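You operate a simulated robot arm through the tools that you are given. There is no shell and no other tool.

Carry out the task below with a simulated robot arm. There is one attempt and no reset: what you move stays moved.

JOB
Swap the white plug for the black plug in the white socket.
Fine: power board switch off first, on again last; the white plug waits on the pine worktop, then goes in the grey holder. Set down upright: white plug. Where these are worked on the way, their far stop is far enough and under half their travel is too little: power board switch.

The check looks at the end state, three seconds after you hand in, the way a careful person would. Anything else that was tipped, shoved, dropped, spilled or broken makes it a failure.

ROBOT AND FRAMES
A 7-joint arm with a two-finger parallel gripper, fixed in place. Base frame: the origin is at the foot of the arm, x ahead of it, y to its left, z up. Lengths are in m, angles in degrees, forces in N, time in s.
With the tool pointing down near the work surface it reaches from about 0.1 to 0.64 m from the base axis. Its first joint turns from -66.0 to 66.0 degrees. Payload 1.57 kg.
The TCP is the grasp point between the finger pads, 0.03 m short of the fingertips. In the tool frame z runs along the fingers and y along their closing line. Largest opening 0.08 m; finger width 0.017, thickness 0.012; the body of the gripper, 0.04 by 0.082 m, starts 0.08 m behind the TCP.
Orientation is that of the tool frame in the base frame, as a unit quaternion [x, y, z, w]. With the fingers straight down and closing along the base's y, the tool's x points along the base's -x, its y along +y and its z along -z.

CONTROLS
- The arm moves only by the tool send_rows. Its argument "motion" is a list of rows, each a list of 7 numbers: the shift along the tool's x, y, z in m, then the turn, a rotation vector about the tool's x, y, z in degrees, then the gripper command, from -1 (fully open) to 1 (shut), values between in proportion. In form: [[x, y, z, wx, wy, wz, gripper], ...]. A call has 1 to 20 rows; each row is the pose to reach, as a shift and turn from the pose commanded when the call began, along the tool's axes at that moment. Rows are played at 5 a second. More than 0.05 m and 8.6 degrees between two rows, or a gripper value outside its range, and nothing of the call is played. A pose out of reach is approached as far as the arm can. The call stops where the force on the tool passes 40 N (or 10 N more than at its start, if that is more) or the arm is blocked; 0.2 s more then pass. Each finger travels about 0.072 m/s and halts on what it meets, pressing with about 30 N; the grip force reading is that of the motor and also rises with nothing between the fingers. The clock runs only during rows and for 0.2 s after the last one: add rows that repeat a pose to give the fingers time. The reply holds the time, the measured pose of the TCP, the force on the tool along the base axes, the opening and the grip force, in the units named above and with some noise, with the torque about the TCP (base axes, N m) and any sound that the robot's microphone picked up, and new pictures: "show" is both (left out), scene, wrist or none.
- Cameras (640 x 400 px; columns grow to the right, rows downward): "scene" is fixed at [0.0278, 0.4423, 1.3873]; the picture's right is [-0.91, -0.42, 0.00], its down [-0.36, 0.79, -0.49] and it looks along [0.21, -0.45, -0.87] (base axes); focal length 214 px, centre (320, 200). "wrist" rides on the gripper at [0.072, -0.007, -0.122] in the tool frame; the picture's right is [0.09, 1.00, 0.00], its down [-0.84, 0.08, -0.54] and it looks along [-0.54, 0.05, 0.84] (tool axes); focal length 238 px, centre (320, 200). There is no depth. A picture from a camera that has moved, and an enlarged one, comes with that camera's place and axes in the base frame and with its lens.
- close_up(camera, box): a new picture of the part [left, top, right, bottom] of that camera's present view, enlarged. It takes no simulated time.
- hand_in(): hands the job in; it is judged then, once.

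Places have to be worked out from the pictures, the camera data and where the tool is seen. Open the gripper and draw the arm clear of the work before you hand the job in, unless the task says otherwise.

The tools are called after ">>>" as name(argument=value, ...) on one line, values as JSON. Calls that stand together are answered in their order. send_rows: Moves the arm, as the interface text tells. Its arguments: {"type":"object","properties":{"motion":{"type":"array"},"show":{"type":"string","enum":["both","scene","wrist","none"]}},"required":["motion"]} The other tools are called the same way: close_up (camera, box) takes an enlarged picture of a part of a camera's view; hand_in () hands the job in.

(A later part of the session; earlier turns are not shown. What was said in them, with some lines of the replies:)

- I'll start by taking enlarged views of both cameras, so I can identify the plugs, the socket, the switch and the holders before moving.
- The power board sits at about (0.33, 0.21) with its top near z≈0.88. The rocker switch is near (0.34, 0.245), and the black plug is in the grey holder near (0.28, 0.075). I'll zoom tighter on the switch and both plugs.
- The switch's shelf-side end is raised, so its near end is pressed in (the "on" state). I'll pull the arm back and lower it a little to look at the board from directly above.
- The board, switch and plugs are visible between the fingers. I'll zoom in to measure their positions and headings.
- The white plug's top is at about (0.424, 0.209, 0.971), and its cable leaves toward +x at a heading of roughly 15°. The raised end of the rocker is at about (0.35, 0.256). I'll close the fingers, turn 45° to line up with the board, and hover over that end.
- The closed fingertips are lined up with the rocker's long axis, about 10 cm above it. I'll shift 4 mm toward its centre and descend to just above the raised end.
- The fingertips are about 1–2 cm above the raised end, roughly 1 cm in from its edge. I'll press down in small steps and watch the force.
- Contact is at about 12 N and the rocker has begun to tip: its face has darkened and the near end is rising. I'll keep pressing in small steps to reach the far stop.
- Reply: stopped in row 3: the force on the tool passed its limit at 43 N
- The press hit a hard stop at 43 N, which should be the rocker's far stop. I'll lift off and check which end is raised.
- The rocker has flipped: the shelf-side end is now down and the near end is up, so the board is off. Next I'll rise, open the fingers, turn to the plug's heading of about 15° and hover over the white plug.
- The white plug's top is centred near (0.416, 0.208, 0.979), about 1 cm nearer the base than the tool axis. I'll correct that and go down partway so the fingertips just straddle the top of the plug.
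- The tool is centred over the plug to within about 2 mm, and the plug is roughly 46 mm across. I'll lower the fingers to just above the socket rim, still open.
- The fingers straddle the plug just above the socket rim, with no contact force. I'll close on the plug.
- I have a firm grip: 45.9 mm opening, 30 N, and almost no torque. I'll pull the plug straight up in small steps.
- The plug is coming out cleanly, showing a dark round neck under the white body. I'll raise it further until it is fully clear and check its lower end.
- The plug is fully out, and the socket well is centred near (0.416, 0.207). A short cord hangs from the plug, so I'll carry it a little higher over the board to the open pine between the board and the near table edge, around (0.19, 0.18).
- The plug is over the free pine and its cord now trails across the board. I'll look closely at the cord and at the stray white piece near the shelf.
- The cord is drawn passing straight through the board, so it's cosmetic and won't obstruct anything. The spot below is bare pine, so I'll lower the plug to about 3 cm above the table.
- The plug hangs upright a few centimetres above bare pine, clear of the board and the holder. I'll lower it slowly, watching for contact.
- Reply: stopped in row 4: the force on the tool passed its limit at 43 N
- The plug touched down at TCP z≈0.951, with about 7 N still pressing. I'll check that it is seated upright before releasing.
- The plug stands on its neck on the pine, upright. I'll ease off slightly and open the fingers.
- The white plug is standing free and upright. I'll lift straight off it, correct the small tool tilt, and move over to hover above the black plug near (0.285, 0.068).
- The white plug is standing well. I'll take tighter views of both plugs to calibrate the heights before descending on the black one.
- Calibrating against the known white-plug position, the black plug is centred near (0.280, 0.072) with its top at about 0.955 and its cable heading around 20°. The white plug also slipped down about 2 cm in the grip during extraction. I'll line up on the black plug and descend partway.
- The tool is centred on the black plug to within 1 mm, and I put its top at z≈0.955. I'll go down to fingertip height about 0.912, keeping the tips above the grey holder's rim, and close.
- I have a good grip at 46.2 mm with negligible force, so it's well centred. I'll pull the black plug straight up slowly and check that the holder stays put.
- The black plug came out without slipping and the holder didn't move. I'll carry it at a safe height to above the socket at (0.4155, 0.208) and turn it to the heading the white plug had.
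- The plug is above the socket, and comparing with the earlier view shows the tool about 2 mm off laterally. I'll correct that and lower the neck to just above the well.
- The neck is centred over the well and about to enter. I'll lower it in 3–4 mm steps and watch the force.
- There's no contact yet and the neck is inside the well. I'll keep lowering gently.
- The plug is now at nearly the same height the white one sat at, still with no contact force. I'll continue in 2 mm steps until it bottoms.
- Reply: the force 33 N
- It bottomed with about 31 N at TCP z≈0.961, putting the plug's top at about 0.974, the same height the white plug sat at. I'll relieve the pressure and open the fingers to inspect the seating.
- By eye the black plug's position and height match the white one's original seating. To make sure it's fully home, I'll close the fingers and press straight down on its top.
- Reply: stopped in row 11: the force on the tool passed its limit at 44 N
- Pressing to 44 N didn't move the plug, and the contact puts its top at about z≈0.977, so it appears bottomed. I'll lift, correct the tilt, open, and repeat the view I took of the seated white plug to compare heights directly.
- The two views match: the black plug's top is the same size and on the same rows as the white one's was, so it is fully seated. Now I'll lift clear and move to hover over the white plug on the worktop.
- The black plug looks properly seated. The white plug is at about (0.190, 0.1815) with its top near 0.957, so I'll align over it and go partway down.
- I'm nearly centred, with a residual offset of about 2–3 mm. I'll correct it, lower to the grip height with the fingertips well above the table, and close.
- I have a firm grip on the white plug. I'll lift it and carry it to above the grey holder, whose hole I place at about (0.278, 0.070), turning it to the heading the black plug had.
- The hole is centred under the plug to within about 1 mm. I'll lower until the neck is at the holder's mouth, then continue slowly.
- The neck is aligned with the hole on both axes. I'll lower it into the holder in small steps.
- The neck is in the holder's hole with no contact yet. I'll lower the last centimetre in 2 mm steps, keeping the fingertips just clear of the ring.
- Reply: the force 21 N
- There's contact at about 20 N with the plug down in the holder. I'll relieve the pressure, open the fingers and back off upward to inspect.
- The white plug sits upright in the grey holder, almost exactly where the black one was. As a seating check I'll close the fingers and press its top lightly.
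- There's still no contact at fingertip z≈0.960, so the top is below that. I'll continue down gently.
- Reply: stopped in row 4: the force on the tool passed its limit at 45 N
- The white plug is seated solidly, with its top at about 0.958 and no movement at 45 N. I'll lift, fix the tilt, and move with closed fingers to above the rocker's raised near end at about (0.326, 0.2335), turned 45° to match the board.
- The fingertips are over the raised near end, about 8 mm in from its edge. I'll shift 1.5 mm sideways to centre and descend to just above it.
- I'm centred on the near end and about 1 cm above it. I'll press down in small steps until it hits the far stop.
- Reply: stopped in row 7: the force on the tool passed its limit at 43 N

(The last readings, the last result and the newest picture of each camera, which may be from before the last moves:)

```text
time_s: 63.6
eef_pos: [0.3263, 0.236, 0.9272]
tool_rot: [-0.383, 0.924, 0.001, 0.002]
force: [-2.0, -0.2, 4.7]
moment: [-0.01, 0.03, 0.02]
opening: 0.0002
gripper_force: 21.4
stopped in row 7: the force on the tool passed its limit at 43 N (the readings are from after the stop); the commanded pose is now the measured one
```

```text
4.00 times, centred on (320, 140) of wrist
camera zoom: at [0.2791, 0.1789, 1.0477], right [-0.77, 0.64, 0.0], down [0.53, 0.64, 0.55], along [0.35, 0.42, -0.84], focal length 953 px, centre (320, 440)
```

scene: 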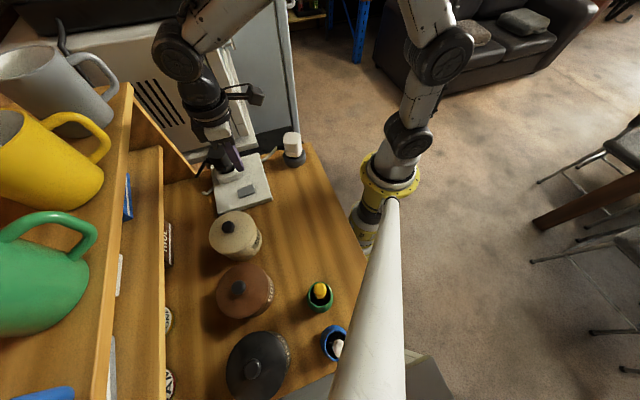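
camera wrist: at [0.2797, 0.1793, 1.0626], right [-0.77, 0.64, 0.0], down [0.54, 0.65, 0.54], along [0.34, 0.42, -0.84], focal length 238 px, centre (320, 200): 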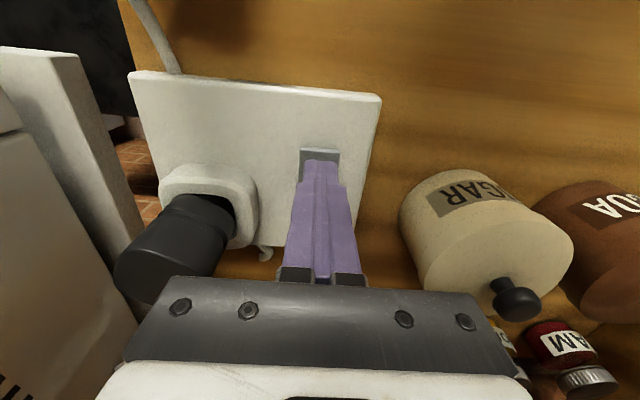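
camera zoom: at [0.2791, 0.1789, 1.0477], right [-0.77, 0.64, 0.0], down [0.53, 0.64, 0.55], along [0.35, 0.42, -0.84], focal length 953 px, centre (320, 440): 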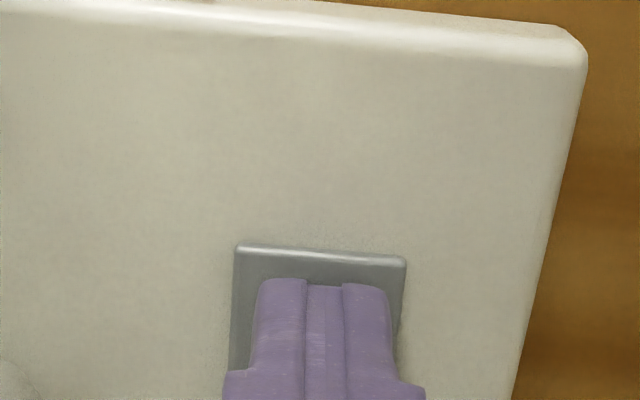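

The press reached its stop at 43 N, and the near end now looks flush. I'll lift away and check the rocker against its original "on" picture.

>>> send_rows(motion=[[0, 0, -0.02, 0, 0, 0, 1], [0.0, 0, -0.05, 0, 0, 0, 1], [0.02, 0, -0.09, 0, 0, 0, 1], [0.05, 0, -0.12, 0, 0, 0, 1], [0.09, 0, -0.15, 0, 0, 0, 1], [0.09, 0, -0.15, 0, 0, 0, 1]])

>>> close_up(camera="scene", box=[224, 176, 264, 201])

>>> close_up(camera="scene", box=[195, 135, 259, 195])

>>> close_up(camera="wrist", box=[200, 60, 440, 230])

```text
time_s: 65.0
eef_pos: [0.2658, 0.1741, 1.0779]
tool_rot: [-0.382, 0.924, 0.001, 0.002]
force: [0.4, -0.3, -0.7]
moment: [0.0, 0.02, 0.0]
opening: 0.0
gripper_force: 21.2
camera wrist: at [0.2177, 0.1185, 1.1973], right [-0.77, 0.64, 0.0], down [0.53, 0.64, 0.55], along [0.35, 0.42, -0.84], focal length 238 px, centre (320, 200)
```

scene: 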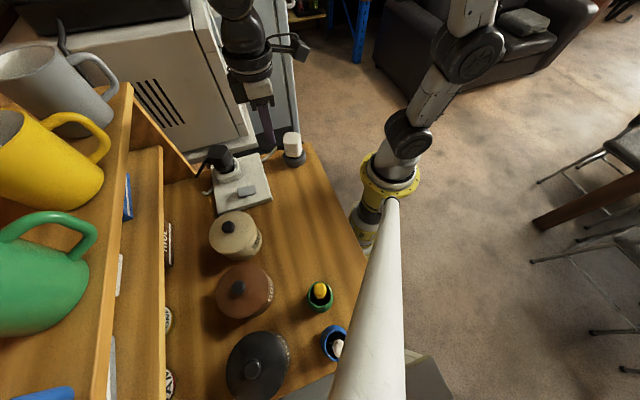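
wrist: 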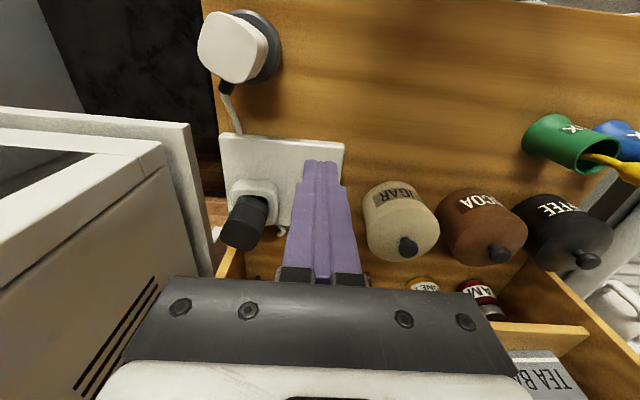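

```text
16.00 times, centred on (244, 188) of scene
camera zoom: at [0.0278, 0.4423, 1.3873], right [-0.91, -0.42, 0.0], down [-0.36, 0.79, -0.49], along [0.21, -0.45, -0.87], focal length 3432 px, centre (1536, 384)
```

zoom: 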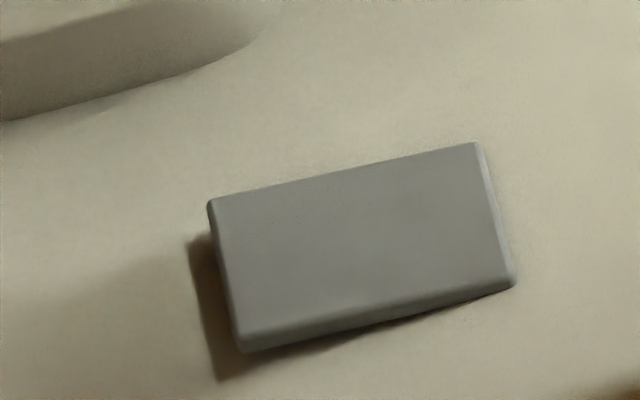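

```text
6.67 times, centred on (227, 165) of scene
camera zoom: at [0.0278, 0.4423, 1.3873], right [-0.91, -0.42, 0.0], down [-0.36, 0.79, -0.49], along [0.21, -0.45, -0.87], focal length 1430 px, centre (940, 433)
```

zoom: 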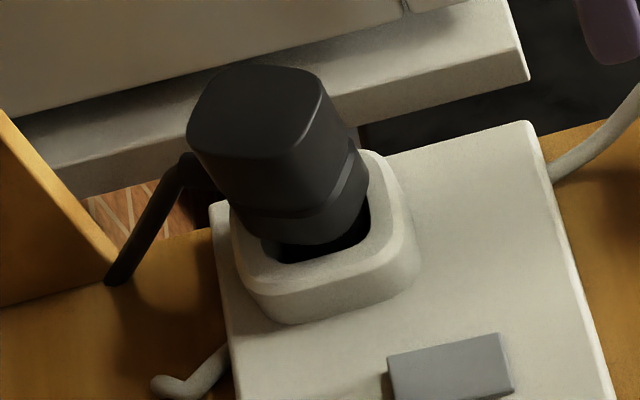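

```text
2.35 times, centred on (320, 145) of wrist
camera zoom: at [0.2177, 0.1185, 1.1973], right [-0.77, 0.64, 0.0], down [0.53, 0.64, 0.55], along [0.35, 0.42, -0.84], focal length 561 px, centre (320, 329)
```

zoom: 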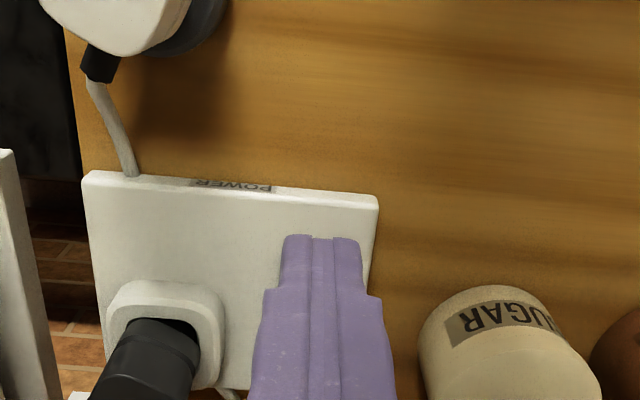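

The rocker now matches its original "on" picture exactly, and both plugs are seated. I'll raise the arm well clear and open the gripper.

>>> send_rows(motion=[[0, 0, -0.03, 0, 0, 0, 1], [0, 0, -0.06, 0, 0, 0, 0], [0, 0, -0.09, 0, 0, 0, -1], [0, 0, -0.12, 0, 0, 0, -1], [0, 0, -0.14, 0, 0, 0, -1], [0, 0, -0.14, 0, 0, 0, -1], [0, 0, -0.14, 0, 0, 0, -1]])

>>> close_up(camera="scene", box=[180, 120, 350, 230])

>>> close_up(camera="wrist", box=[160, 0, 420, 220])

```text
time_s: 66.6
eef_pos: [0.261, 0.1711, 1.2172]
tool_rot: [-0.383, 0.924, 0.001, 0.002]
force: [-0.1, -0.6, 1.1]
moment: [-0.04, -0.01, -0.01]
opening: 0.08
gripper_force: 0.1
camera wrist: at [0.214, 0.1143, 1.3372], right [-0.77, 0.64, 0.0], down [0.53, 0.64, 0.55], along [0.35, 0.42, -0.84], focal length 238 px, centre (320, 200)
```

scene: 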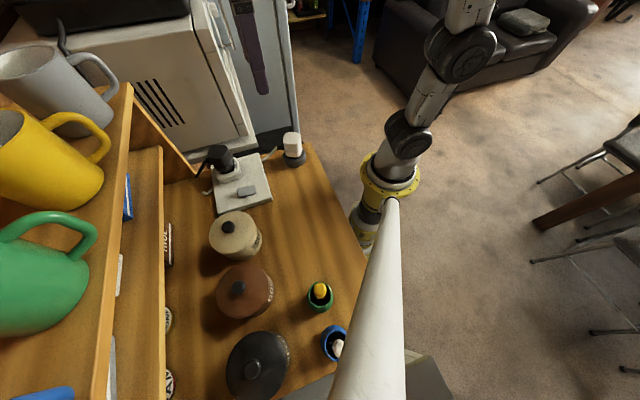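
wrist: 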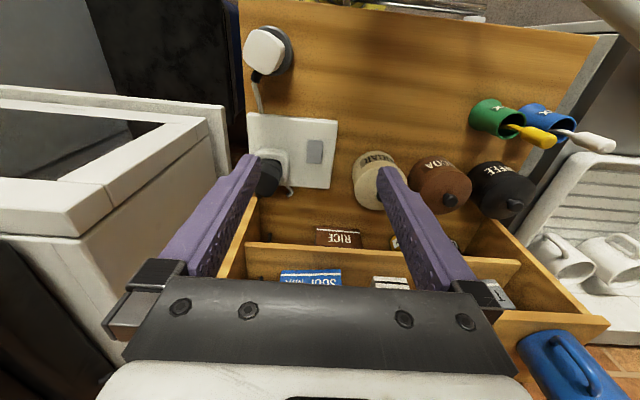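

```text
3.64 times, centred on (265, 175) of scene
camera zoom: at [0.0278, 0.4423, 1.3873], right [-0.91, -0.42, 0.0], down [-0.36, 0.79, -0.49], along [0.21, -0.45, -0.87], focal length 780 px, centre (520, 291)
```

zoom: 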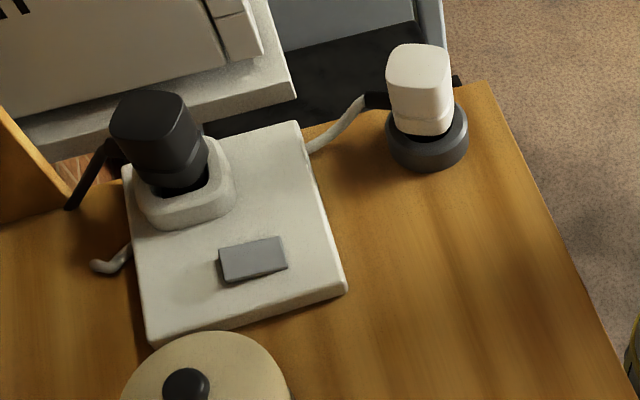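

```text
1.82 times, centred on (290, 110) of wrist
camera zoom: at [0.214, 0.1143, 1.3372], right [-0.77, 0.64, 0.0], down [0.53, 0.64, 0.55], along [0.35, 0.42, -0.84], focal length 433 px, centre (374, 364)
```

zoom: 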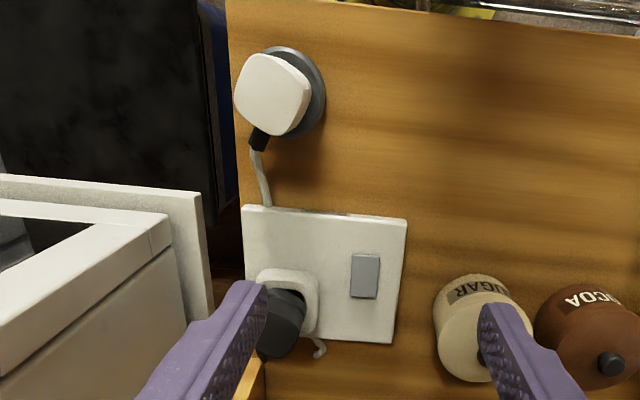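

Everything is in place: the black plug is seated in the white socket, the white plug stands upright in the grey holder, and the switch is on. The board and pots haven't moved, and the arm is clear with its gripper open, so I'm handing in.

>>> hand_in()

```text
The job is handed in.
```

The swap is finished and handed in; the result of the check hasn't come back yet.

- **Switch:** I switched the power board off before touching the plugs. It is back on now, and its rocker looks the same as in the first picture.
- **Black plug:** It is in the white socket at the same height the white plug had. It did not move when I pressed on it with about 44 N.
- **White plug:** It waited upright on the pine worktop and now stands upright in the grey holder. It did not move when I pressed on it with about 45 N.
- **Everything else:** I saw nothing tipped or shoved in the final pictures. The arm is raised clear with the gripper open.

The white plug slipped about 2 cm in the grip as I pulled it from the socket, but I kept hold of it.
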